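You operate a simulated robot arm through the tools that you are given. There is no shell and no other tool. Be economical: measure what you need, move in short steps, check, and stop when the job is done.

You run a simulated two-armed robot. Do the job below in one go: nothing can be reset, and whatever is moved stays where it is left.

JOB
Pick up the spool from the top of the small table with one hand, pass it to the other hand and put it on the table in front of the bobbins. Set down upright: spool.

Only the result counts: the job must be done as asked and must still hold three seconds after the hand-in. Knocking over, shifting, dropping, spilling or breaking anything else fails it.

ROBOT AND FRAMES
Two 7-joint arms with two-finger parallel grippers on one trunk, on a base that drives. Base frame: it is fixed to the floor where the robot stands at the start and does not move with it; the origin is under the middle of the robot, x ahead of it, y to its left, z up. Units: mm, rad, N and s.
The left shoulder is at the start at [62, 197, 1079], the right one opposite. With the tool pointing down near the work surface each hand reaches from about 300 to 720 mm from the robot's upright axis, wherever it stands, measured 20 degrees to its own side. Places, roughly: table in front of the bobbins (44x17 cm) [-40, 1640, 800]. Payload 1.57 kg a hand.
Tool frame (each hand has its own): the origin (TCP) lies between the finger pads and is the grasp point; the fingertips stand 30 mm ahead of it; z points along the fingers, y is the line along which they close. Largest opening 110 mm; finger width 24, thickness 12; the body of the gripper, 48 by 112 mm, starts 78 mm behind the TCP.
Orientation is that of the tool frame in the base frame, as a unit quaternion [w, x, y, z]. With the fingers straight down and closing along the base's y, the tool's x points along the base's -x, its y along +y and its z along -z.

CONTROLS
- The arms move only by the tool arm_command. It takes "left_steps", "right_steps" or both (then of equal length, played together; a hand with none holds still); each is a list of rows, each an object of numbers (a shift or turn left out is 0, a gripper value left out holds the last): "x", "y", "z": the shift along the tool's x, y, z in units of 100 mm (1.0 is 100 mm); "ax", "ay", "az": the turn, a rotation vector about the tool's x, y, z in units of 60 degrees (1.0 is 60 degrees); "claw": the closure, from 0 (fully open) to 1 (shut). In form: [{"x": .., "y": .., "z": .., "ax": .., "ay": .., "az": .., "claw": ..}, ...]. A call has 1 to 20 rows; each row is the pose to reach, as a shift and turn from the pose commanded when the call began, along the tool's axes at that moment. A call with a number of a shift or a turn outside -1 to 1 is refused whole. Rows are played at 5 a second. More than 50 mm and 0.15 rad between two rows, or a gripper value outside its range, and nothing of the call is played. Where a pose cannot be reached the arm comes as near as it can. A force on the tool above 40 N (or 10 N above the force at the start of the call, whichever is more), or a blocked arm, ends the call early, and 0.2 s more pass. The fingers move at their own pace (about 72 mm/s each) and stop on an object; they squeeze with about 25 N. The grip force told is the motor's: it shows also when the fingers shut on nothing. Time passes only in rows, and 0.2 s behind the last, so rows that repeat a pose let the fingers close. The reply holds the time, the measured pose of the TCP, the force on the tool along the base axes, the opening and the grip force, in the units named above and with some noise, with the torque about the TCP (base axes, N m) and any sound that the robot's microphone picked up.
- Cameras (640 x 400 px; columns grow to the right, rows downward): "scene" is now at [107.1, -5.8, 1657.2]; the picture's right is [-0.07, -1.00, -0.00], its down [-0.81, 0.05, -0.58] and it looks along [0.58, -0.04, -0.82] (base axes); focal length 250 px, centre (320, 200). "left" rides on the left gripper at [70, -16, -141] in its tool frame; the picture's right is [0.23, 0.97, 0.00], its down [-0.85, 0.20, -0.48] and it looks along [-0.47, 0.11, 0.88] (tool axes); focal length 222 px, centre (320, 200). "right" rides on the right gripper at [70, 16, -141] in its tool frame; the picture's right is [-0.23, 0.97, 0.00], its down [-0.85, -0.20, -0.48] and it looks along [-0.47, -0.11, 0.88] (tool axes); focal length 222 px, centre (320, 200). There is no depth. A picture from a camera that has moved, and an enlarged one, comes with that camera's place and axes in the base frame and with its lens.
- grab_frame(camera): a new picture of that camera. The clock stands still meanwhile.
- lift_body(by): slides the trunk up (or, below 0, down) by that many mm; the arms and the scene camera ride with it, the base frame stays. It gives what a move gives, with no picture.
- steer(legs): drives the robot by 1 to 6 legs, each [ahead, left, turn to the left] in mm, mm and rad, along the robot's own axes; the way and the turn of a leg run together, so that a leg with both is an arc; at most 1500 mm and 3.142 rad a leg. The arms and the cameras ride along, it lands a little off, and it stops where it bumps. It gives what a move gives.
- aim_head(pan, tilt): turns the head with the scene camera to pan (to the left, within 1.501 rad either way) and tilt (down, from -0.506 to 1.204), counted from straight ahead of the robot. It gives what a move gives.
- zoom(camera, box): a new picture of the part [left, top, right, bottom] of that camera's present view, enlarged. The clock stands still meanwhile.
- sign_off(): hands the job in; it is judged then, once.

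Go step by step. Nothing tells you exact positions but the pictures and the camera data: compare them with the known pose of the tool, close in by small moves and look again before you grip or let go. The budget is 120 turns and 108 pictures, counting those below and the enlarged ones. Unless the task says otherwise, let go and move clear before handing in, and close with one line.

The tools are called after "Request:" as a command line: name --argument value ..., lists and objects as JSON in quotes. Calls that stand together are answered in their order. arm_command: Moves the arms, as the interface text tells. Its arguments: {"type":"object","properties":{"left_steps":{"type":"array"},"right_steps":{"type":"array"}},"required":[]} The other tools are called the same way: lift_body (by) slides the trunk up or down; steer (legs) drives the base; aim_head (pan, tilt) turns the head that bears the scene camera; grab_frame (camera) takes a picture; zoom (camera, box) takes an enlarged picture of a part of a camera's view; sign_off () hands the job in.

At the start:

```text
time: 0.0
left_ee_pos: [494.7, 104.3, 1109.9]
left_orientation: [0.0, 0.0, 1.0, 0.0]
left_wrist_force: [-0.7, -0.5, 0.5]
left_torque: [0.0, 0.0, -0.01]
left_gripper_width: 109.7
left_grip_force: 0.0
right_ee_pos: [354.3, -277.7, 1066.1]
right_orientation: [0.0, 0.0, 1.0, 0.0]
right_wrist_force: [-0.7, 0.4, 1.0]
right_torque: [-0.01, -0.01, -0.01]
right_gripper_width: 109.8
right_grip_force: 0.0
trunk travel left (down, up): [-675.0, 315.0]
robot x, y, heading: [3.9, -0.7, 0.001]
head pan, tilt: [-0.065, 0.953]
```

scene: 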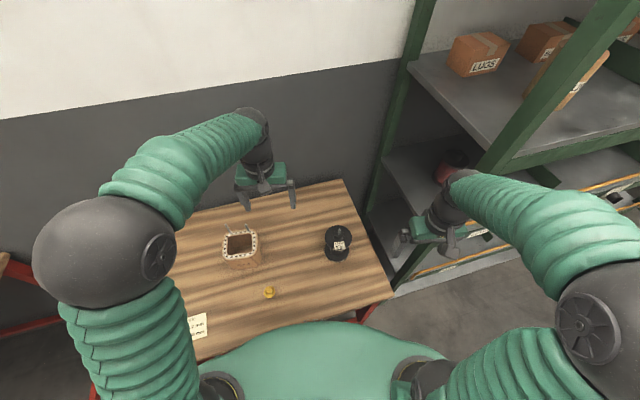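
right: 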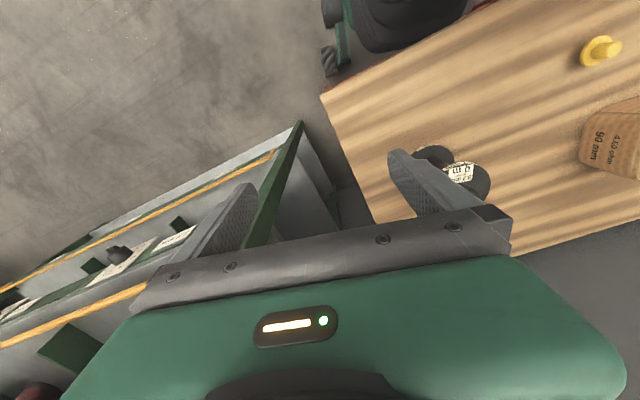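
left: 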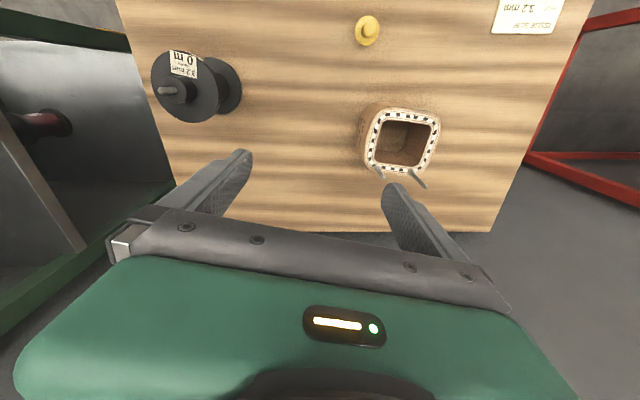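

I see a small table ahead with a black spool (with a label), a square woven-like box and a yellow knob. I'll look at them closer first, and turn the head to the left toward the destination.

Request:
zoom --camera "scene" --box '[200, 180, 400, 320]'

Request:
zoom --camera "left" --box '[130, 0, 530, 240]'

Request:
aim_head --pan 1.45 --tilt 0.45

Request:
grab_frame --camera "scene"

```text
2.86 times, centred on (300, 250) of scene
camera zoom: at [107.1, -5.8, 1657.2], right [-0.07, -1.0, 0.0], down [-0.81, 0.05, -0.58], along [0.58, -0.04, -0.82], focal length 715 px, centre (377, 57)
```

zoom: 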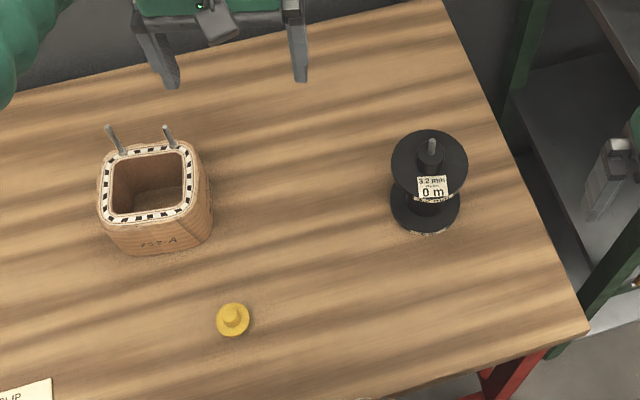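

```text
1.60 times, centred on (330, 120) of left
camera zoom: at [425.7, 86.9, 1252.0], right [-0.23, 0.97, 0.0], down [0.86, 0.2, 0.48], along [0.47, 0.11, -0.88], focal length 355 px, centre (304, 328)
```

zoom: 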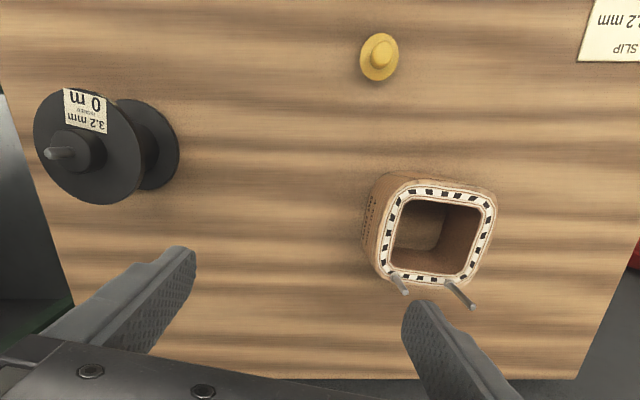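

```text
time: 1.6
left_ee_pos: [493.8, 104.0, 1110.8]
left_orientation: [0.0, 0.0, 1.0, 0.0]
left_wrist_force: [0.5, 0.3, 0.1]
left_torque: [0.01, -0.03, 0.01]
left_gripper_width: 109.7
left_grip_force: 0.1
right_ee_pos: [354.5, -276.9, 1067.4]
right_orientation: [0.001, 0.0, 1.0, 0.0]
right_wrist_force: [-0.3, 0.5, 0.5]
right_torque: [0.0, 0.02, 0.03]
right_gripper_width: 110.2
right_grip_force: 0.0
trunk travel left (down, up): [-675.0, 315.0]
robot x, y, heading: [4.8, 0.1, -0.003]
head pan, tilt: [1.45, 0.45]
```

```text
102 pictures are left
camera scene: at [45.8, 90.2, 1699.6], right [0.99, -0.12, 0.0], down [-0.05, -0.43, -0.9], along [0.11, 0.89, -0.44], focal length 250 px, centre (320, 200)
```

scene: 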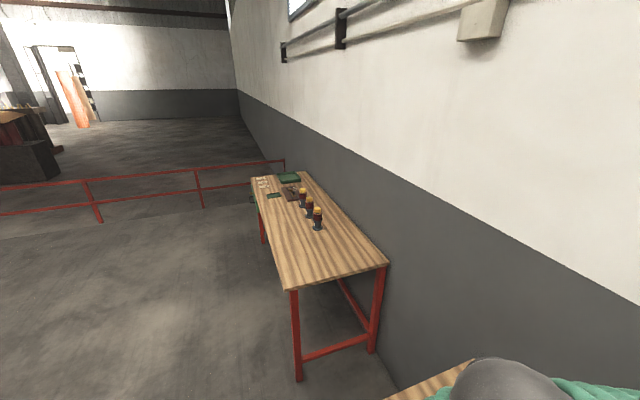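

The spool stands upright at about (480, -91), on a table top near z≈800, with its upper flange near z≈914 and its pin tip near 962. I'll grip its core with the right hand on a slanted approach, and let the left hand later take the boss from above. First I back off a bit for room and look closer.

Request:
zoom --camera "right" --box '[400, 120, 520, 210]'

Request:
aim_head --pan -0.15 --tilt 0.85

Request:
steer --legs '[[-150, 0, 0]]'

Request:
arm_command --right_steps '[{"x": -0.17, "az": -0.1}, {"x": -0.34, "az": -0.2}, {"x": -0.5, "az": -0.3}, {"x": -0.67, "az": -0.4}, {"x": -0.84, "az": -0.5}, {"x": -1.0, "az": -0.583}]'

Request:
arm_command --right_steps '[{"ay": -0.125}, {"ay": -0.25}, {"ay": -0.375}, {"ay": -0.5}, {"ay": -0.625}, {"ay": -0.75}, {"ay": -0.875}, {"ay": -1.0}]'

Request:
grab_frame --camera "scene"

Request:
grab_frame --camera "right"

```text
4.44 times, centred on (460, 165) of right
camera zoom: at [285.4, -260.8, 1208.8], right [0.23, 0.97, 0.0], down [0.86, -0.2, 0.48], along [0.47, -0.11, -0.88], focal length 987 px, centre (-302, 356)
```

zoom: 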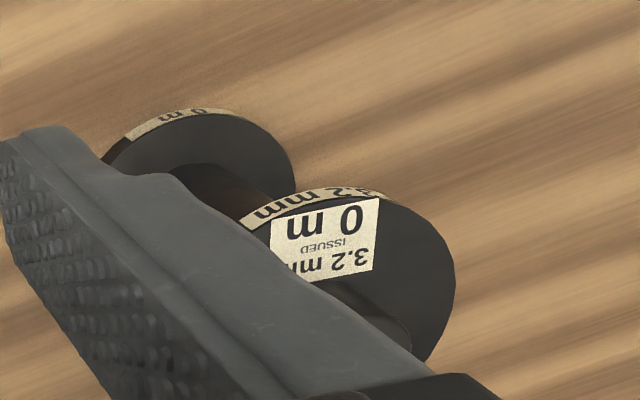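

```text
time: 3.3
left_ee_pos: [493.8, 103.6, 1111.9]
left_orientation: [0.0, 0.0, 1.0, -0.001]
left_wrist_force: [-0.2, 0.1, 0.7]
left_torque: [0.0, 0.01, 0.01]
left_gripper_width: 110.1
left_grip_force: 0.1
right_ee_pos: [355.1, -275.7, 1067.4]
right_orientation: [0.0, 0.0, 1.0, 0.0]
right_wrist_force: [0.3, 1.3, -0.2]
right_torque: [0.0, 0.02, -0.01]
right_gripper_width: 109.9
right_grip_force: 0.1
trunk travel left (down, up): [-675.0, 315.0]
robot x, y, heading: [-1.7, 0.8, -0.001]
head pan, tilt: [-0.15, 0.85]
```

```text
time: 4.7
left_ee_pos: [346.0, 104.4, 1110.1]
left_orientation: [-0.001, -0.002, 1.0, -0.001]
left_wrist_force: [0.1, 0.1, -0.6]
left_torque: [-0.01, -0.04, -0.01]
left_gripper_width: 110.1
left_grip_force: 0.1
right_ee_pos: [208.4, -276.6, 1067.6]
right_orientation: [-0.002, -0.002, 1.0, 0.0]
right_wrist_force: [0.0, 0.9, -0.6]
right_torque: [0.0, 0.02, 0.0]
right_gripper_width: 110.2
right_grip_force: 0.1
trunk travel left (down, up): [-675.0, 315.0]
robot x, y, heading: [-148.9, -1.0, 0.008]
head pan, tilt: [-0.15, 0.85]
```

```text
time: 6.0
left_ee_pos: [344.0, 104.8, 1111.1]
left_orientation: [0.001, -0.003, 1.0, -0.001]
left_wrist_force: [0.3, 0.3, 0.4]
left_torque: [0.0, 0.0, 0.01]
left_gripper_width: 110.0
left_grip_force: 0.1
right_ee_pos: [305.2, -277.3, 1067.7]
right_orientation: [0.001, -0.303, 0.953, 0.001]
right_wrist_force: [-0.3, -0.1, 0.5]
right_torque: [-0.02, 0.01, 0.02]
right_gripper_width: 109.9
right_grip_force: 0.1
trunk travel left (down, up): [-675.0, 315.0]
robot x, y, heading: [-148.3, 0.3, 0.001]
head pan, tilt: [-0.15, 0.85]
```

```text
time: 7.8
left_ee_pos: [344.1, 104.2, 1111.6]
left_orientation: [0.0, -0.002, 1.0, 0.0]
left_wrist_force: [0.1, -1.1, 0.0]
left_torque: [0.01, 0.01, 0.01]
left_gripper_width: 110.4
left_grip_force: 0.1
right_ee_pos: [304.7, -277.3, 1068.0]
right_orientation: [0.478, -0.26, 0.825, 0.152]
right_wrist_force: [-0.1, -1.0, 0.2]
right_torque: [0.01, 0.02, 0.02]
right_gripper_width: 110.0
right_grip_force: 0.0
trunk travel left (down, up): [-675.0, 315.0]
robot x, y, heading: [-151.5, -2.6, 0.007]
head pan, tilt: [-0.15, 0.85]
```

```text
100 pictures are left
camera scene: at [-36.6, -15.0, 1665.0], right [-0.15, -0.99, 0.0], down [-0.74, 0.11, -0.66], along [0.65, -0.1, -0.75], focal length 250 px, centre (320, 200)
```

scene: 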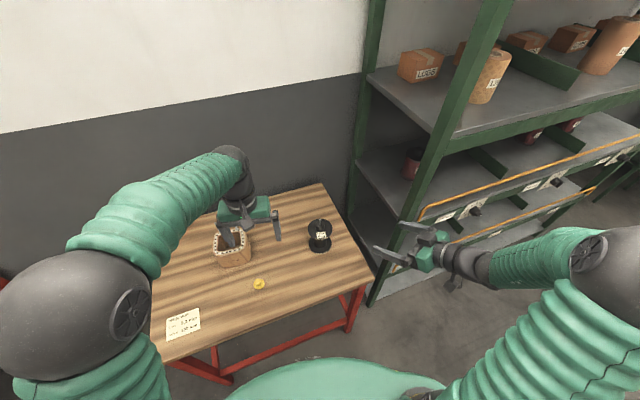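

```text
99 pictures are left
camera right: at [167.8, -354.4, 1077.0], right [-0.47, 0.86, 0.2], down [0.12, -0.16, 0.98], along [0.88, 0.48, -0.03], focal length 222 px, centre (320, 200)
```

right: 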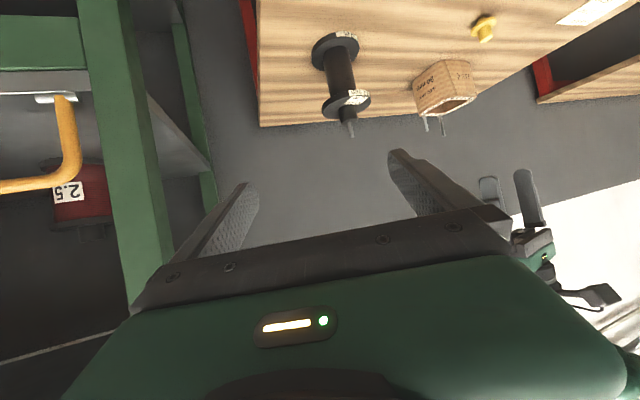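

The right hand is now tilted and its camera sees the spool (upside down in view). I'll zoom both views to triangulate the core and flanges.

Request:
zoom --camera "right" --box '[280, 20, 400, 140]'

Request:
zoom --camera "scene" --box '[280, 200, 360, 260]'

```text
3.33 times, centred on (340, 80) of right
camera zoom: at [167.8, -354.4, 1077.0], right [-0.47, 0.86, 0.2], down [0.12, -0.16, 0.98], along [0.88, 0.48, -0.03], focal length 740 px, centre (253, 600)
```

zoom: 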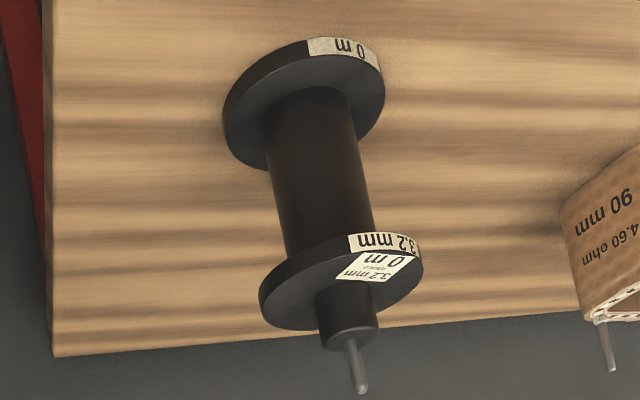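

```text
6.67 times, centred on (320, 230) of scene
camera zoom: at [-36.6, -15.0, 1665.0], right [-0.15, -0.99, 0.0], down [-0.74, 0.11, -0.66], along [0.65, -0.1, -0.75], focal length 1669 px, centre (320, 0)
```

zoom: 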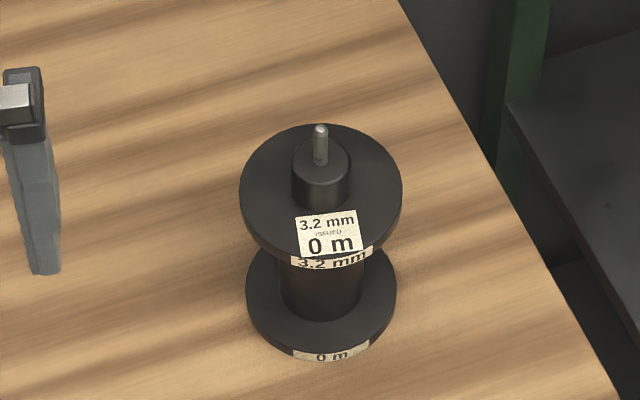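

Spool estimate: axis at about (479, -94), bottom z≈800, upper flange 907–917, boss 917–942 (Ø31), core Ø45. I move the right hand onto the approach line, short of the spool.

Request:
arm_command --right_steps '[{"x": 0.3, "y": 0.25}, {"x": 0.634, "y": 0.498}, {"x": 0.634, "y": 0.498, "z": 0.3}, {"x": 0.634, "y": 0.498, "z": 0.6}, {"x": 0.634, "y": 0.498, "z": 0.9}, {"x": 0.634, "y": 0.498, "z": 0.9}]'

Request:
grab_frame --camera "right"

Request:
grab_frame --camera "scene"

```text
time: 9.2
left_ee_pos: [344.0, 104.0, 1111.0]
left_orientation: [0.0, -0.002, 1.0, 0.001]
left_wrist_force: [-0.1, -0.4, 0.4]
left_torque: [0.02, -0.02, 0.02]
left_gripper_width: 110.3
left_grip_force: 0.1
right_ee_pos: [314.5, -208.5, 967.5]
right_orientation: [0.476, -0.262, 0.825, 0.153]
right_wrist_force: [0.6, -0.5, 0.4]
right_torque: [0.01, 0.0, -0.03]
right_gripper_width: 110.2
right_grip_force: 0.0
trunk travel left (down, up): [-675.0, 315.0]
robot x, y, heading: [-149.3, -1.4, 0.006]
head pan, tilt: [-0.15, 0.85]
```

```text
96 pictures are left
camera right: at [177.2, -286.1, 977.6], right [-0.47, 0.86, 0.2], down [0.13, -0.16, 0.98], along [0.87, 0.48, -0.03], focal length 222 px, centre (320, 200)
```

right: 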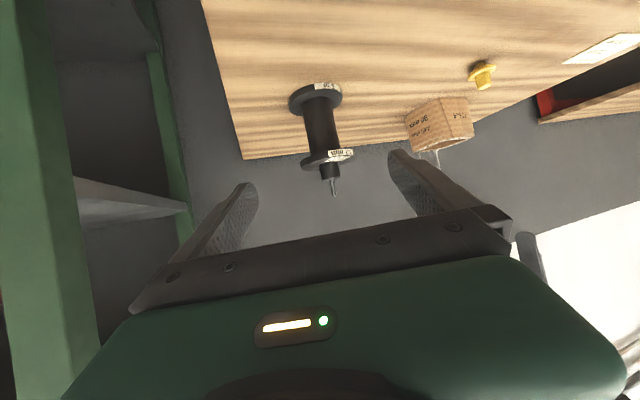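

```text
95 pictures are left
camera scene: at [-35.6, -14.6, 1664.9], right [-0.15, -0.99, 0.0], down [-0.74, 0.11, -0.66], along [0.65, -0.1, -0.75], focal length 250 px, centre (320, 200)
```

scene: 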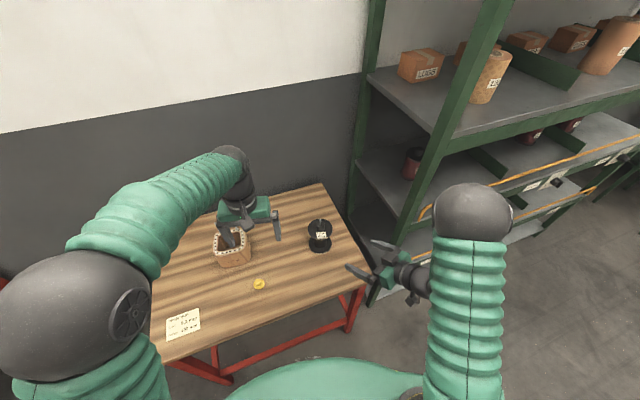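

Request:
zoom --camera "right" --box '[260, 60, 400, 220]'

```text
2.50 times, centred on (330, 140) of right
camera zoom: at [177.2, -286.1, 977.6], right [-0.47, 0.86, 0.2], down [0.13, -0.16, 0.98], along [0.87, 0.48, -0.03], focal length 555 px, centre (295, 350)
```

zoom: 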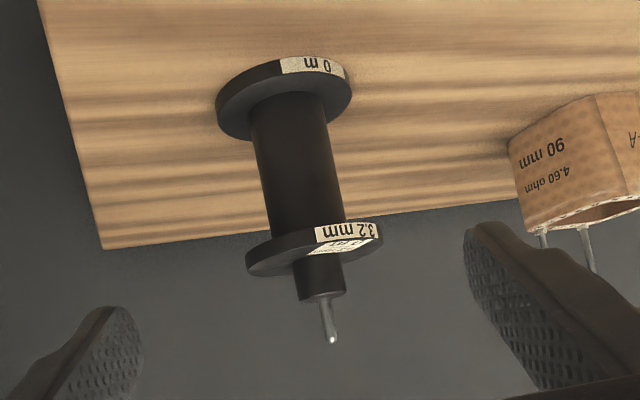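

Line-up looks right (about 235 mm to go along the tool axis). I advance 100 mm and look again.

Request:
arm_command --right_steps '[{"x": 0.03, "y": 0.016, "z": 0.3}, {"x": 0.03, "y": 0.016, "z": 0.6}, {"x": 0.03, "y": 0.016, "z": 0.9}, {"x": 0.03, "y": 0.016, "z": 1.0}, {"x": 0.03, "y": 0.016, "z": 1.0}]'

Request:
grab_frame --camera "right"

Request:
zoom --camera "scene" --box '[260, 190, 440, 310]'

```text
time: 10.4
left_ee_pos: [343.9, 104.4, 1111.7]
left_orientation: [0.002, -0.002, 1.0, 0.001]
left_wrist_force: [-0.9, -0.2, 0.7]
left_torque: [0.0, 0.0, -0.02]
left_gripper_width: 110.2
left_grip_force: 0.2
right_ee_pos: [381.2, -156.5, 915.4]
right_orientation: [0.476, -0.261, 0.826, 0.151]
right_wrist_force: [-0.4, -0.5, -0.3]
right_torque: [0.02, 0.0, -0.02]
right_gripper_width: 110.0
right_grip_force: 0.0
trunk travel left (down, up): [-675.0, 315.0]
robot x, y, heading: [-149.6, -1.2, 0.003]
head pan, tilt: [-0.15, 0.85]
```

```text
93 pictures are left
camera right: at [244.0, -233.8, 925.5], right [-0.47, 0.86, 0.2], down [0.13, -0.16, 0.98], along [0.87, 0.48, -0.03], focal length 222 px, centre (320, 200)
```

right: 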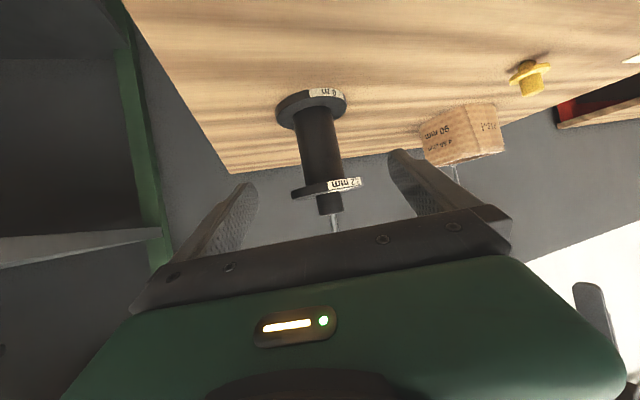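

```text
3.33 times, centred on (350, 250) of scene
camera zoom: at [-36.3, -12.6, 1664.9], right [-0.15, -0.99, 0.0], down [-0.74, 0.11, -0.66], along [0.65, -0.1, -0.75], focal length 834 px, centre (220, 33)
```

zoom: 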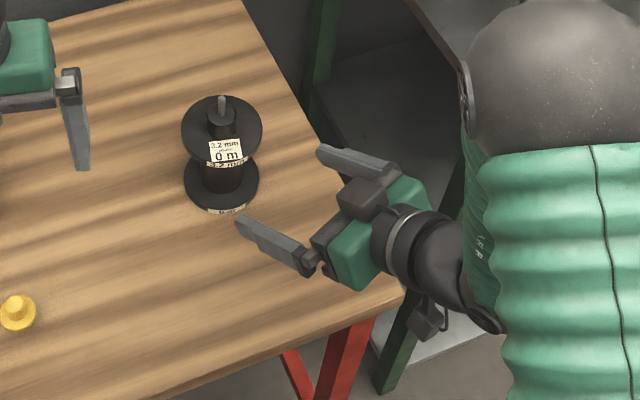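

On track; 135 mm remain. I advance 75 mm and check clearance to the flange.

Request:
arm_command --right_steps '[{"z": 0.25}, {"z": 0.5}, {"z": 0.75}, {"z": 0.75}]'

Request:
grab_frame --camera "right"

Request:
zoom --camera "scene" --box '[270, 200, 390, 280]'

```text
time: 11.4
left_ee_pos: [342.9, 104.8, 1111.2]
left_orientation: [0.001, -0.002, 1.0, 0.0]
left_wrist_force: [0.6, 0.2, 0.3]
left_torque: [0.02, 0.02, -0.07]
left_gripper_width: 110.1
left_grip_force: 0.0
right_ee_pos: [434.1, -119.5, 878.4]
right_orientation: [0.477, -0.261, 0.826, 0.152]
right_wrist_force: [0.1, -0.8, -0.6]
right_torque: [-0.02, -0.04, -0.01]
right_gripper_width: 109.9
right_grip_force: 0.0
trunk travel left (down, up): [-675.0, 315.0]
robot x, y, heading: [-150.6, 0.8, 0.002]
head pan, tilt: [-0.15, 0.85]
```

```text
91 pictures are left
camera right: at [296.3, -197.3, 887.5], right [-0.47, 0.86, 0.2], down [0.13, -0.16, 0.98], along [0.88, 0.48, -0.03], focal length 222 px, centre (320, 200)
```

right: 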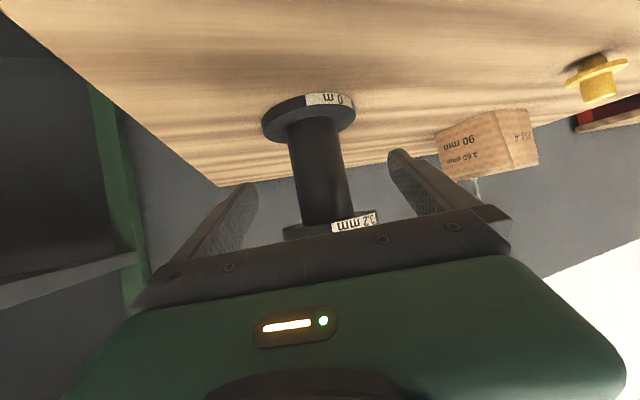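

```text
5.00 times, centred on (330, 240) of scene
camera zoom: at [-36.0, -12.3, 1664.9], right [-0.15, -0.99, 0.0], down [-0.74, 0.11, -0.66], along [0.65, -0.1, -0.75], focal length 1252 px, centre (270, 0)
```

zoom: 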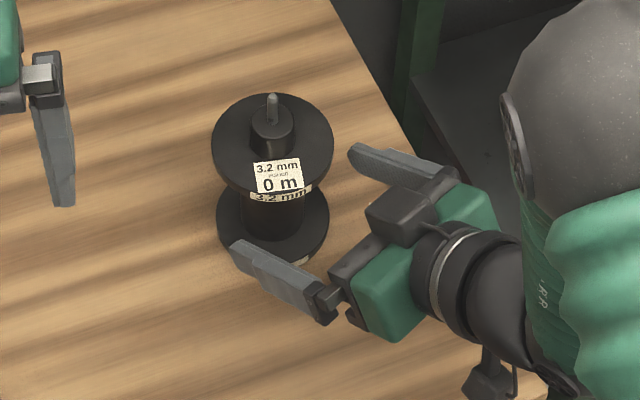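

Clear so far. I advance 54 mm with small rows, stopping slightly before full depth to keep the gripper body off the flange.

Request:
arm_command --right_steps '[{"z": 0.15}, {"z": 0.3}, {"z": 0.42}, {"z": 0.54}, {"z": 0.54}]'

Request:
grab_frame --camera "right"

Request:
zoom --camera "scene" --box '[270, 200, 390, 280]'

```text
time: 12.7
left_ee_pos: [344.0, 105.3, 1112.0]
left_orientation: [0.001, -0.002, 1.0, 0.0]
left_wrist_force: [-0.6, 0.3, -0.1]
left_torque: [-0.04, 0.0, 0.0]
left_gripper_width: 109.9
left_grip_force: 0.0
right_ee_pos: [473.0, -92.0, 851.5]
right_orientation: [0.476, -0.262, 0.825, 0.151]
right_wrist_force: [0.3, -0.1, 1.1]
right_torque: [-0.01, -0.02, 0.0]
right_gripper_width: 109.9
right_grip_force: 0.0
trunk travel left (down, up): [-675.0, 315.0]
robot x, y, heading: [-148.6, 0.6, -0.004]
head pan, tilt: [-0.15, 0.85]
```

```text
89 pictures are left
camera right: at [335.7, -170.5, 861.2], right [-0.47, 0.86, 0.2], down [0.12, -0.16, 0.98], along [0.88, 0.48, -0.03], focal length 222 px, centre (320, 200)
```

right: 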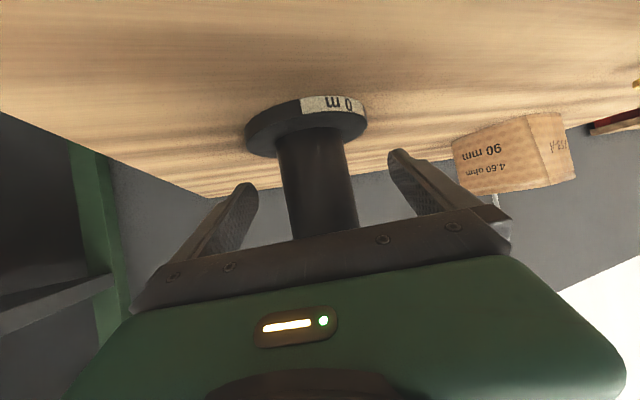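

```text
5.00 times, centred on (330, 240) of scene
camera zoom: at [-35.9, -12.0, 1664.9], right [-0.15, -0.99, 0.0], down [-0.74, 0.11, -0.66], along [0.65, -0.1, -0.75], focal length 1252 px, centre (270, 0)
```

zoom: 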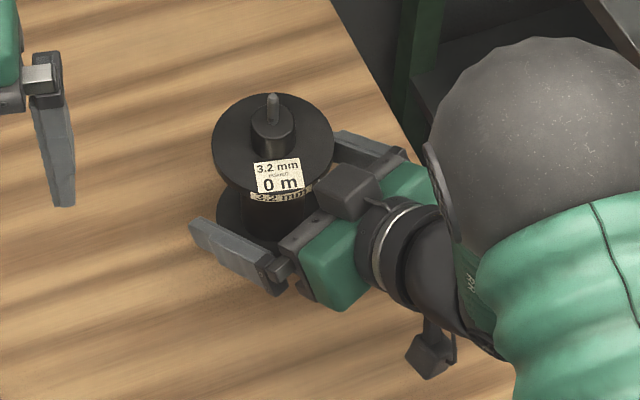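

The core sits centred between the fingers. I close the right gripper.

Request:
arm_command --right_steps '[{"claw": 0.3}, {"claw": 0.5}, {"claw": 1}, {"claw": 1}, {"claw": 1}, {"claw": 1}, {"claw": 1}]'

Request:
grab_frame --camera "right"

```text
time: 14.2
left_ee_pos: [343.3, 106.7, 1111.3]
left_orientation: [0.002, -0.001, 1.0, 0.0]
left_wrist_force: [0.3, 0.2, -0.5]
left_torque: [0.02, 0.0, 0.0]
left_gripper_width: 110.0
left_grip_force: 0.2
right_ee_pos: [472.2, -94.3, 850.6]
right_orientation: [0.477, -0.261, 0.826, 0.151]
right_wrist_force: [-0.1, -0.6, 0.3]
right_torque: [-0.01, 0.02, 0.0]
right_gripper_width: 49.0
right_grip_force: 24.9
trunk travel left (down, up): [-675.0, 315.0]
robot x, y, heading: [-152.1, -0.4, 0.005]
head pan, tilt: [-0.15, 0.85]
```

```text
87 pictures are left
camera right: at [335.7, -170.6, 861.1], right [-0.47, 0.86, 0.2], down [0.13, -0.16, 0.98], along [0.87, 0.48, -0.03], focal length 222 px, centre (320, 200)
```

right: 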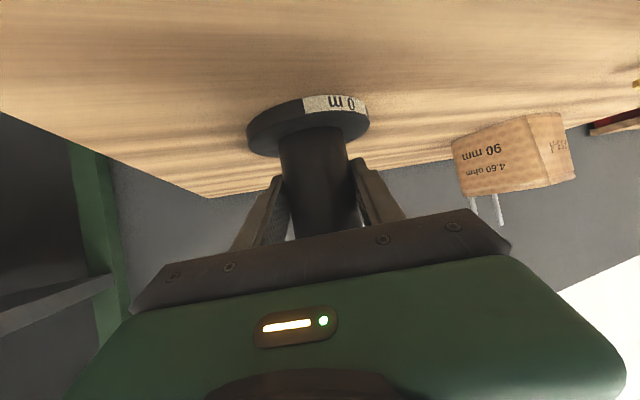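

Gripped at 49 mm. I lift straight up 110 mm.

Request:
arm_command --right_steps '[{"x": -0.1, "z": -0.057}, {"x": -0.25, "z": -0.143}, {"x": -0.45, "z": -0.258}, {"x": -0.7, "z": -0.4}, {"x": -0.95, "z": -0.545}, {"x": -0.95, "z": -0.545}]'

Request:
grab_frame --camera "scene"

Request:
grab_frame --camera "right"

```text
time: 15.7
left_ee_pos: [343.8, 105.5, 1110.9]
left_orientation: [0.0, -0.003, 1.0, 0.0]
left_wrist_force: [0.1, -0.4, -0.4]
left_torque: [0.0, 0.01, 0.02]
left_gripper_width: 109.8
left_grip_force: 0.1
right_ee_pos: [474.4, -93.7, 960.7]
right_orientation: [0.476, -0.261, 0.826, 0.151]
right_wrist_force: [0.1, 0.5, -1.5]
right_torque: [0.01, -0.02, -0.01]
right_gripper_width: 49.0
right_grip_force: 25.3
trunk travel left (down, up): [-675.0, 315.0]
robot x, y, heading: [-146.5, 0.9, 0.005]
head pan, tilt: [-0.15, 0.85]
```

```text
86 pictures are left
camera scene: at [-35.2, -12.0, 1664.8], right [-0.15, -0.99, 0.0], down [-0.75, 0.11, -0.66], along [0.65, -0.1, -0.75], focal length 250 px, centre (320, 200)
```

scene: 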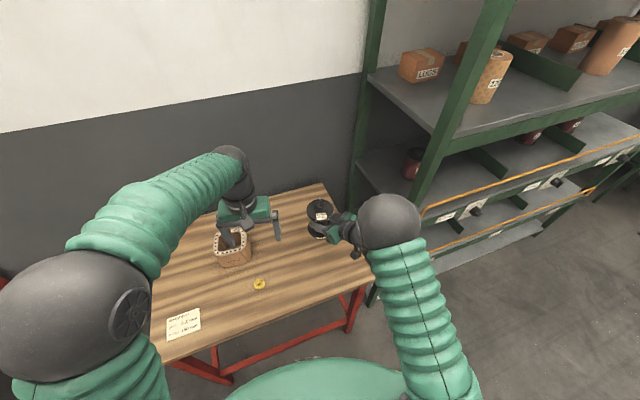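

```text
85 pictures are left
camera right: at [336.9, -170.1, 971.3], right [-0.47, 0.86, 0.2], down [0.13, -0.16, 0.98], along [0.87, 0.48, -0.04], focal length 222 px, centre (320, 200)
```

right: 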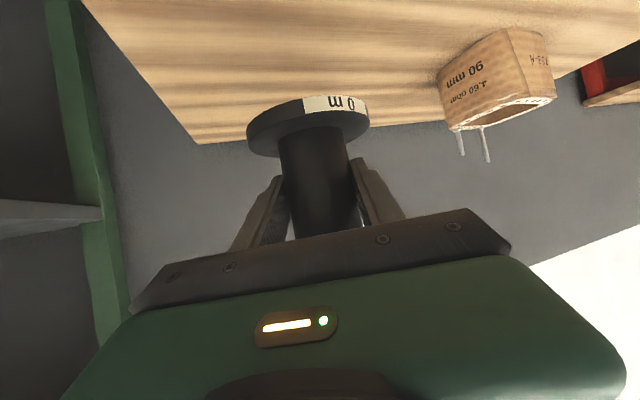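

Lift is clean and the spool is light. Before backing away I peek to both sides for obstacles.

Request:
aim_head --pan 1.5 --tilt 0.7

Request:
grab_frame --camera "scene"

Request:
aim_head --pan -1.5 --tilt 0.7

Request:
grab_frame --camera "scene"

```text
time: 17.4
left_ee_pos: [342.5, 105.4, 1111.1]
left_orientation: [0.0, -0.002, 1.0, 0.0]
left_wrist_force: [-0.2, -0.2, 0.5]
left_torque: [0.0, 0.02, 0.0]
left_gripper_width: 109.9
left_grip_force: 0.0
right_ee_pos: [474.4, -93.2, 961.1]
right_orientation: [0.477, -0.262, 0.825, 0.151]
right_wrist_force: [0.3, 0.3, -1.7]
right_torque: [0.0, 0.01, 0.01]
right_gripper_width: 48.7
right_grip_force: 25.4
trunk travel left (down, up): [-675.0, 315.0]
robot x, y, heading: [-147.4, 4.0, 0.006]
head pan, tilt: [1.499, 0.7]
```

```text
84 pictures are left
camera scene: at [-107.1, 84.3, 1677.4], right [1.0, -0.07, 0.0], down [-0.05, -0.64, -0.76], along [0.05, 0.76, -0.64], focal length 250 px, centre (320, 200)
```

scene: 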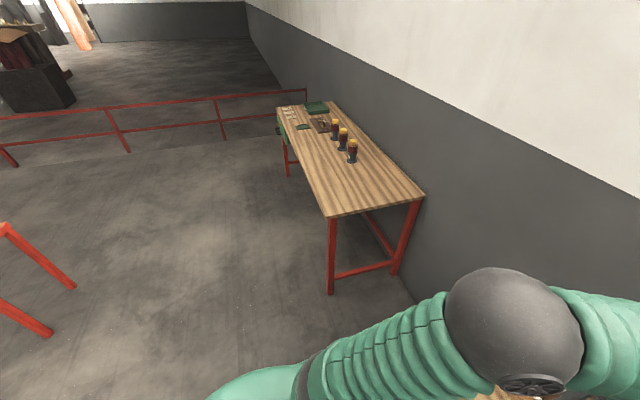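

```text
time: 19.9
left_ee_pos: [343.5, 104.6, 1111.8]
left_orientation: [0.0, -0.002, 1.0, 0.0]
left_wrist_force: [-0.3, -0.1, -0.7]
left_torque: [-0.02, -0.03, 0.01]
left_gripper_width: 110.1
left_grip_force: 0.1
right_ee_pos: [473.3, -94.0, 960.3]
right_orientation: [0.476, -0.262, 0.826, 0.151]
right_wrist_force: [-0.3, -1.1, -0.2]
right_torque: [-0.04, -0.02, -0.03]
right_gripper_width: 49.2
right_grip_force: 25.3
trunk travel left (down, up): [-675.0, 315.0]
robot x, y, heading: [-150.8, 2.3, 0.009]
head pan, tilt: [-1.499, 0.7]
```

```text
83 pictures are left
camera scene: at [-106.7, -85.3, 1677.3], right [-1.0, -0.07, 0.0], down [-0.05, 0.64, -0.76], along [0.06, -0.76, -0.64], focal length 250 px, centre (320, 200)
```

scene: 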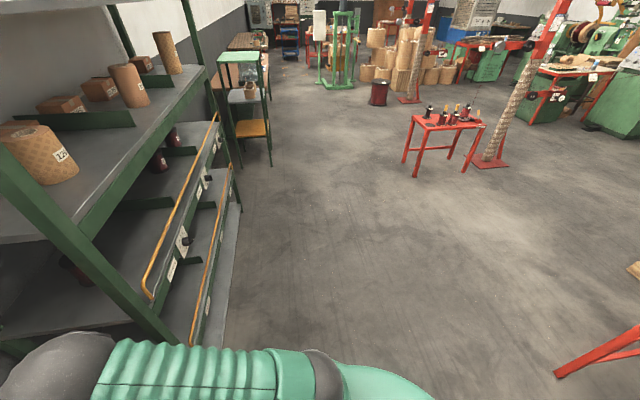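

There is another red table behind me (front edge about x≈-1350), so I back up only ~450 mm, then drive left to stand before the bobbin table. I keep clear of both.

Request:
aim_head --pan 0.1 --tilt 0.7

Request:
steer --legs '[[-450, 0, 0], [-100, 700, 0], [-150, 650, 0.24]]'

Request:
grab_frame --camera "scene"

```text
time: 21.6
left_ee_pos: [343.5, 105.1, 1111.4]
left_orientation: [0.001, -0.002, 1.0, 0.0]
left_wrist_force: [-0.4, -0.5, -0.4]
left_torque: [-0.02, 0.0, -0.02]
left_gripper_width: 110.0
left_grip_force: 0.1
right_ee_pos: [473.1, -92.3, 960.8]
right_orientation: [0.477, -0.262, 0.826, 0.151]
right_wrist_force: [0.6, -0.3, -0.6]
right_torque: [0.04, -0.01, 0.01]
right_gripper_width: 49.3
right_grip_force: 25.0
trunk travel left (down, up): [-675.0, 315.0]
robot x, y, heading: [-148.1, -4.9, 0.001]
head pan, tilt: [0.099, 0.7]
```

```text
time: 31.1
left_ee_pos: [-484.6, 1542.2, 1112.0]
left_orientation: [0.0, -0.127, 0.992, 0.002]
left_wrist_force: [0.0, -0.2, 0.0]
left_torque: [0.01, 0.01, 0.02]
left_gripper_width: 110.1
left_grip_force: 0.1
right_ee_pos: [-311.0, 1384.6, 960.6]
right_orientation: [0.455, -0.362, 0.786, 0.212]
right_wrist_force: [-0.1, -0.5, -0.9]
right_torque: [0.03, 0.02, 0.02]
right_gripper_width: 49.0
right_grip_force: 24.6
trunk travel left (down, up): [-675.0, 315.0]
robot x, y, heading: [-931.8, 1324.3, 0.255]
head pan, tilt: [0.099, 0.7]
```

```text
82 pictures are left
camera scene: at [-820.4, 1353.9, 1677.1], right [0.35, -0.94, -0.01], down [-0.61, -0.22, -0.76], along [0.72, 0.27, -0.65], focal length 250 px, centre (320, 200)
```

scene: 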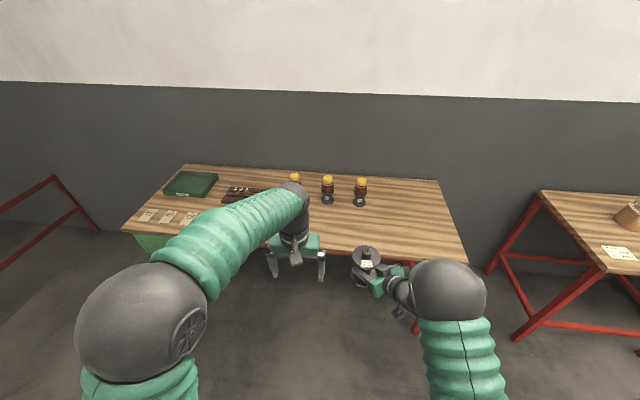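

I'm in front of the bobbin table with clear space. I bring the spool toward the centre and raise the left hand with a part-closed gripper, ready to come down over the boss.

Request:
arm_command --right_steps '[{}, {"x": 0.02, "y": 0.2, "z": -0.03}, {"x": 0.04, "y": 0.4, "z": -0.06}, {"x": 0.05, "y": 0.6, "z": -0.09}, {"x": 0.07, "y": 0.8, "z": -0.12}, {"x": 0.09, "y": 1.0, "z": -0.15}, {"x": 0.09, "y": 1.0, "z": -0.15}]' --left_steps '[{"z": -0.3, "claw": 0.2}, {"z": -0.6, "claw": 0.4}, {"z": -0.7, "claw": 0.42}, {"z": -0.7}, {"z": -0.7}, {"z": -0.7}, {"z": -0.7}]'

Request:
grab_frame --camera "scene"

Request:
grab_frame --camera "left"

```text
time: 32.7
left_ee_pos: [-486.7, 1548.7, 1182.3]
left_orientation: [0.001, -0.127, 0.992, 0.0]
left_wrist_force: [-0.4, -0.5, -0.6]
left_torque: [0.02, 0.05, -0.03]
left_gripper_width: 64.0
left_grip_force: 0.1
right_ee_pos: [-399.1, 1439.6, 960.8]
right_orientation: [0.455, -0.362, 0.786, 0.209]
right_wrist_force: [0.0, -0.6, -0.4]
right_torque: [-0.02, -0.01, 0.01]
right_gripper_width: 49.0
right_grip_force: 25.0
trunk travel left (down, up): [-675.0, 315.0]
robot x, y, heading: [-943.6, 1325.9, 0.256]
head pan, tilt: [0.099, 0.7]
```

```text
81 pictures are left
camera scene: at [-822.9, 1362.1, 1677.2], right [0.35, -0.94, 0.0], down [-0.61, -0.22, -0.76], along [0.72, 0.26, -0.65], focal length 250 px, centre (320, 200)
```

scene: 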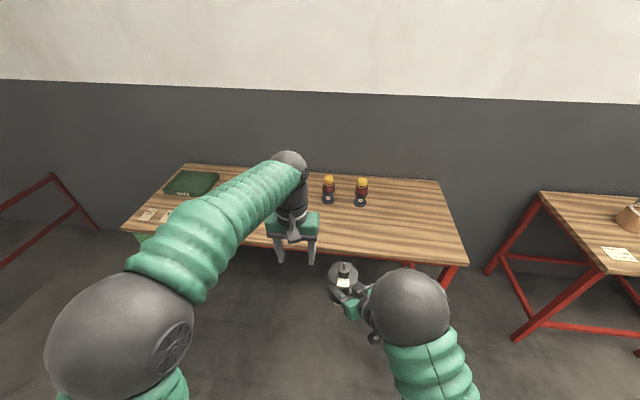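

```text
80 pictures are left
camera left: at [-550.2, 1515.2, 1322.8], right [-0.46, 0.89, 0.0], down [0.78, 0.41, 0.48], along [0.43, 0.22, -0.88], focal length 222 px, centre (320, 200)
```

left: 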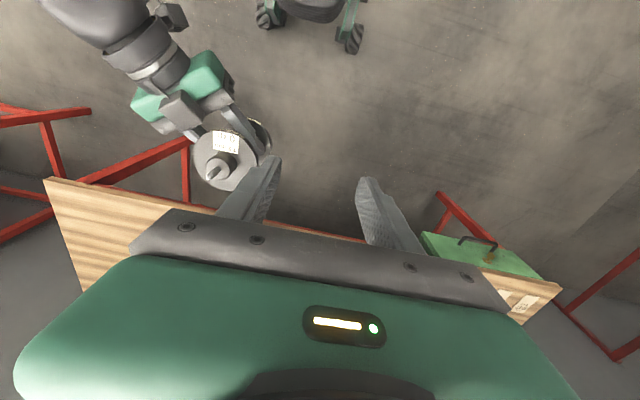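

Request:
zoom --camera "left" --box '[170, 90, 290, 210]'

Request:
zoom --camera "scene" --box '[260, 200, 400, 320]'

```text
3.33 times, centred on (230, 150) of left
camera zoom: at [-550.2, 1515.2, 1322.8], right [-0.46, 0.89, 0.0], down [0.78, 0.41, 0.48], along [0.43, 0.22, -0.88], focal length 740 px, centre (620, 367)
```

zoom: 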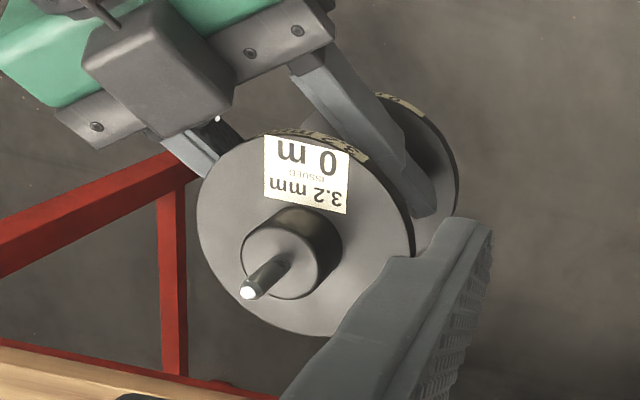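

```text
3.33 times, centred on (330, 260) of scene
camera zoom: at [-822.9, 1362.1, 1677.2], right [0.35, -0.94, 0.0], down [-0.61, -0.22, -0.76], along [0.72, 0.26, -0.65], focal length 834 px, centre (287, 0)
```

zoom: 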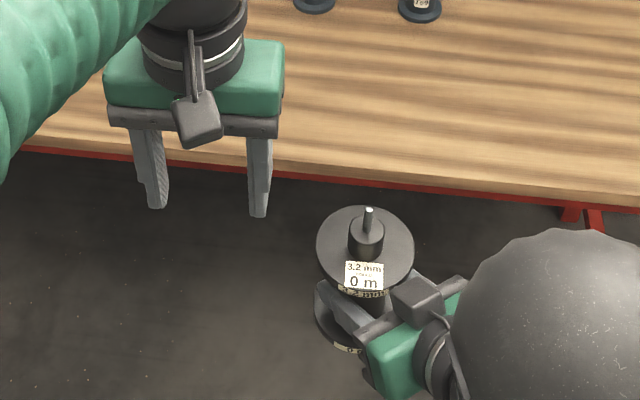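

Pin tip triangulates to about (-395, 1443, 1077), vertical. I move the left hand horizontally above it in two stages.

Request:
arm_command --left_steps '[{"x": -0.15, "y": -0.25}, {"x": -0.3, "y": -0.5}, {"x": -0.45, "y": -0.75}, {"x": -0.61, "y": -1.0}, {"x": -0.61, "y": -1.0}]'

Request:
arm_command --left_steps '[{"y": -0.25}, {"y": -0.25}, {"y": -0.25}]'

Request:
grab_frame --camera "left"

Request:
grab_frame --camera "scene"

```text
time: 33.9
left_ee_pos: [-403.5, 1466.7, 1183.3]
left_orientation: [0.001, -0.126, 0.992, 0.001]
left_wrist_force: [-0.4, 0.7, -0.1]
left_torque: [0.0, -0.05, 0.03]
left_gripper_width: 63.7
left_grip_force: 0.0
right_ee_pos: [-400.2, 1438.9, 961.8]
right_orientation: [0.455, -0.362, 0.786, 0.209]
right_wrist_force: [-0.4, 0.2, -1.8]
right_torque: [-0.01, -0.02, 0.0]
right_gripper_width: 49.3
right_grip_force: 24.5
trunk travel left (down, up): [-675.0, 315.0]
robot x, y, heading: [-937.9, 1326.4, 0.253]
head pan, tilt: [0.099, 0.7]
```

```text
time: 34.7
left_ee_pos: [-398.5, 1441.7, 1182.7]
left_orientation: [0.001, -0.126, 0.992, 0.001]
left_wrist_force: [0.4, 0.2, 0.5]
left_torque: [-0.01, 0.01, 0.04]
left_gripper_width: 63.8
left_grip_force: 0.0
right_ee_pos: [-399.2, 1439.1, 962.4]
right_orientation: [0.455, -0.363, 0.786, 0.21]
right_wrist_force: [-0.8, -0.7, -1.1]
right_torque: [0.01, 0.0, 0.01]
right_gripper_width: 48.7
right_grip_force: 25.1
trunk travel left (down, up): [-675.0, 315.0]
robot x, y, heading: [-936.6, 1325.1, 0.257]
head pan, tilt: [0.099, 0.7]
```

```text
77 pictures are left
camera left: at [-460.9, 1408.8, 1324.4], right [-0.46, 0.89, 0.0], down [0.78, 0.41, 0.48], along [0.43, 0.22, -0.88], focal length 222 px, centre (320, 200)
```

left: 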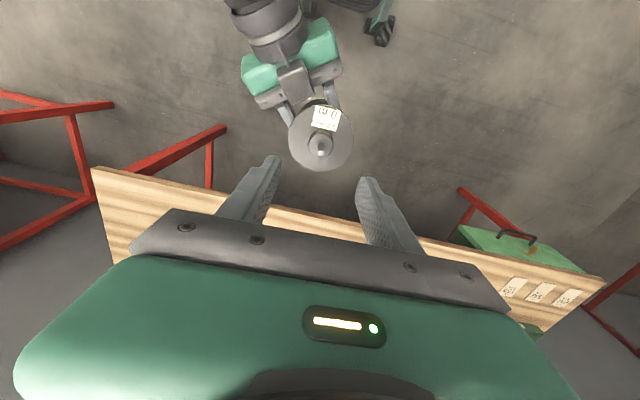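

```text
76 pictures are left
camera scene: at [-823.3, 1361.9, 1677.2], right [0.35, -0.94, 0.0], down [-0.61, -0.22, -0.76], along [0.72, 0.26, -0.65], focal length 250 px, centre (320, 200)
```

scene: 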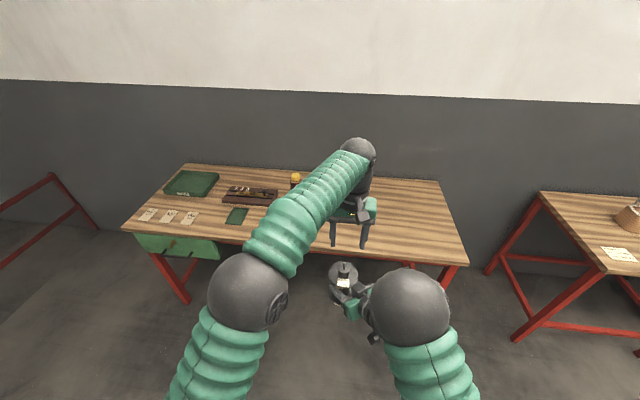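

The pin is within 2 mm of the left tool axis. I lower the left hand 90 mm and check.

Request:
arm_command --left_steps '[{"x": -0.015, "y": 0.018, "z": 0.2}, {"x": -0.015, "y": 0.018, "z": 0.4}, {"x": -0.015, "y": 0.018, "z": 0.6}, {"x": -0.015, "y": 0.018, "z": 0.75}, {"x": -0.015, "y": 0.018, "z": 0.9}, {"x": -0.015, "y": 0.018, "z": 0.9}]'

Request:
grab_frame --camera "left"

Request:
zoom --camera "scene" --box '[270, 170, 430, 320]'

```text
time: 36.1
left_ee_pos: [-397.3, 1442.7, 1092.7]
left_orientation: [0.0, -0.126, 0.992, 0.001]
left_wrist_force: [0.4, 0.4, -0.3]
left_torque: [-0.01, 0.01, -0.01]
left_gripper_width: 63.9
left_grip_force: 0.0
right_ee_pos: [-399.0, 1439.8, 962.0]
right_orientation: [0.455, -0.362, 0.786, 0.209]
right_wrist_force: [-0.4, 0.7, -0.8]
right_torque: [0.02, -0.02, -0.02]
right_gripper_width: 48.9
right_grip_force: 25.3
trunk travel left (down, up): [-675.0, 315.0]
robot x, y, heading: [-940.9, 1326.3, 0.257]
head pan, tilt: [0.099, 0.7]
```

```text
75 pictures are left
camera left: at [-459.9, 1410.1, 1233.9], right [-0.46, 0.89, 0.0], down [0.78, 0.41, 0.48], along [0.43, 0.22, -0.88], focal length 222 px, centre (320, 200)
```

left: 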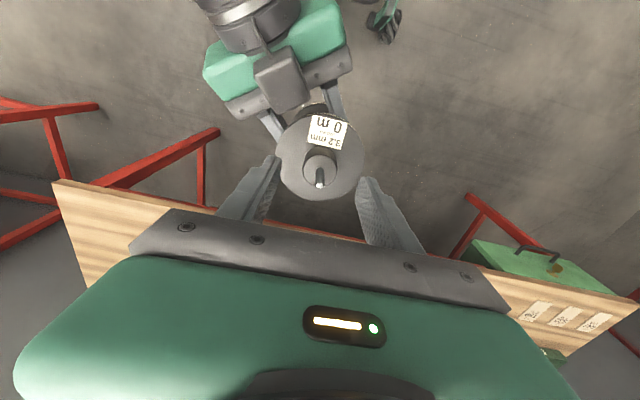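

```text
2.67 times, centred on (350, 245) of scene
camera zoom: at [-822.7, 1361.6, 1677.2], right [0.35, -0.94, 0.0], down [-0.61, -0.22, -0.76], along [0.72, 0.26, -0.65], focal length 668 px, centre (240, 80)
```

zoom: 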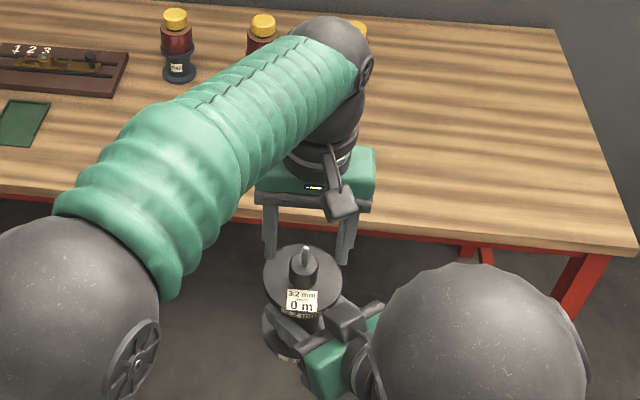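

Aligned (pin on axis). I go down the last 36 mm so the fingertips end just above the upper flange.

Request:
arm_command --left_steps '[{"z": 0.1}, {"z": 0.2}, {"z": 0.28}, {"z": 0.36}, {"z": 0.36}]'

Request:
zoom --camera "left" --box '[200, 80, 440, 260]'

Request:
zoom --camera "scene" --box '[300, 220, 400, 300]'

Request:
grab_frame --camera "right"

```text
time: 37.3
left_ee_pos: [-396.6, 1443.0, 1056.9]
left_orientation: [0.001, -0.127, 0.992, 0.001]
left_wrist_force: [-0.2, 0.6, 0.2]
left_torque: [0.02, 0.0, 0.02]
left_gripper_width: 63.8
left_grip_force: 0.1
right_ee_pos: [-399.8, 1439.6, 960.9]
right_orientation: [0.455, -0.362, 0.786, 0.209]
right_wrist_force: [0.5, 0.4, -0.3]
right_torque: [0.02, -0.01, 0.01]
right_gripper_width: 48.8
right_grip_force: 25.3
trunk travel left (down, up): [-675.0, 315.0]
robot x, y, heading: [-935.2, 1327.4, 0.255]
head pan, tilt: [0.099, 0.7]
```

```text
2.22 times, centred on (320, 170) of left
camera zoom: at [-459.5, 1410.7, 1198.0], right [-0.46, 0.89, 0.0], down [0.78, 0.41, 0.48], along [0.43, 0.22, -0.88], focal length 494 px, centre (320, 267)
```

zoom: 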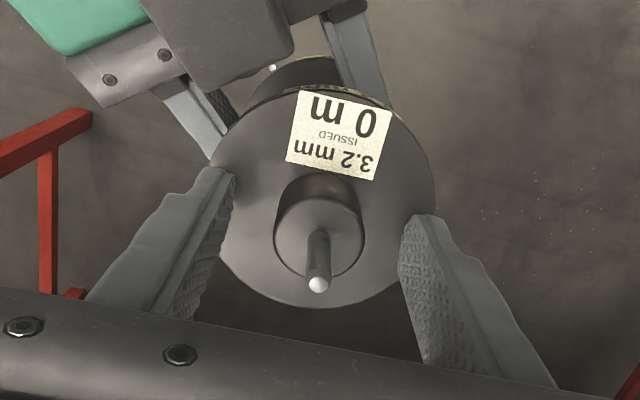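

```text
5.00 times, centred on (350, 260) of scene
camera zoom: at [-822.8, 1361.6, 1677.2], right [0.35, -0.94, 0.0], down [-0.61, -0.22, -0.76], along [0.72, 0.26, -0.65], focal length 1252 px, centre (170, -100)
```

zoom: 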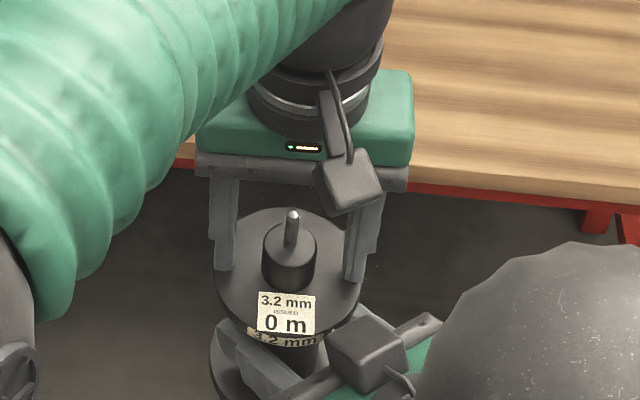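

```text
71 pictures are left
camera right: at [-513.4, 1330.7, 971.4], right [-0.67, 0.72, 0.2], down [0.16, -0.12, 0.98], along [0.73, 0.68, -0.03], focal length 222 px, centre (320, 200)
```

right: 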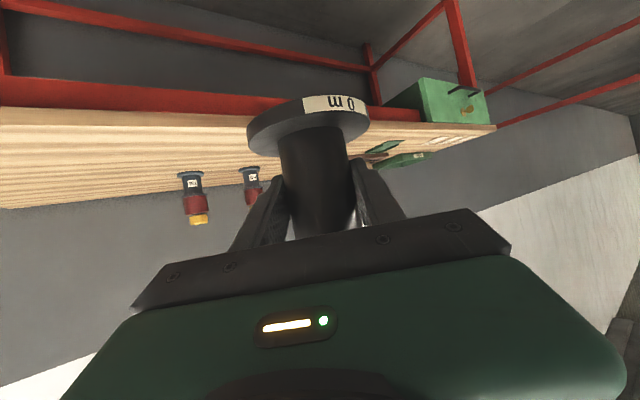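

Fingers straddle the boss just above the flange, centred. I close the left gripper.

Request:
arm_command --left_steps '[{"claw": 0.55}, {"claw": 0.65}, {"claw": 1}, {"claw": 1}, {"claw": 1}, {"claw": 1}]'

Request:
zoom --camera "left" --box '[200, 80, 440, 260]'

Request:
zoom --camera "scene" --box '[300, 220, 400, 300]'

```text
time: 38.7
left_ee_pos: [-396.7, 1443.8, 1056.8]
left_orientation: [0.001, -0.126, 0.992, 0.0]
left_wrist_force: [0.0, 1.0, 0.2]
left_torque: [-0.14, 0.09, -0.06]
left_gripper_width: 30.7
left_grip_force: 24.3
right_ee_pos: [-398.7, 1439.3, 960.8]
right_orientation: [0.454, -0.362, 0.786, 0.209]
right_wrist_force: [-0.4, -0.5, -0.1]
right_torque: [0.28, -0.12, 0.05]
right_gripper_width: 49.1
right_grip_force: 25.0
trunk travel left (down, up): [-675.0, 315.0]
robot x, y, heading: [-934.8, 1325.5, 0.255]
head pan, tilt: [0.099, 0.7]
```

```text
2.22 times, centred on (320, 170) of left
camera zoom: at [-459.4, 1410.7, 1198.1], right [-0.46, 0.89, 0.0], down [0.78, 0.41, 0.48], along [0.43, 0.22, -0.88], focal length 494 px, centre (320, 267)
```

zoom: 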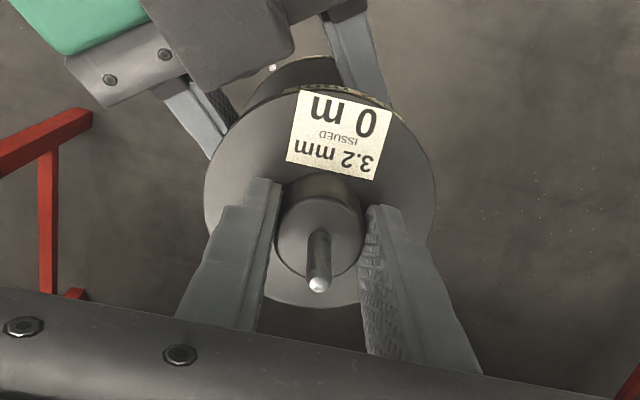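

```text
5.00 times, centred on (350, 260) of scene
camera zoom: at [-822.7, 1361.6, 1677.2], right [0.35, -0.94, 0.0], down [-0.61, -0.22, -0.76], along [0.72, 0.26, -0.65], focal length 1252 px, centre (170, -100)
```

zoom: 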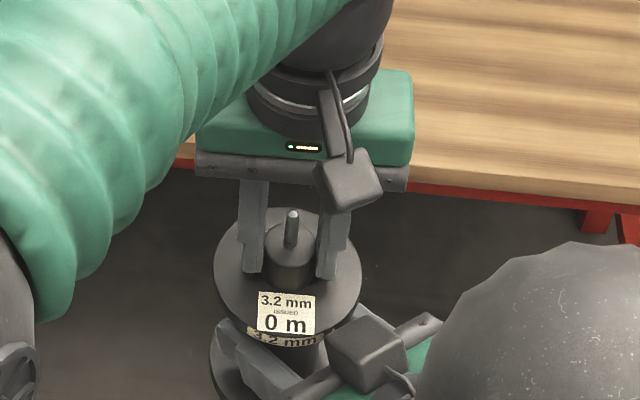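

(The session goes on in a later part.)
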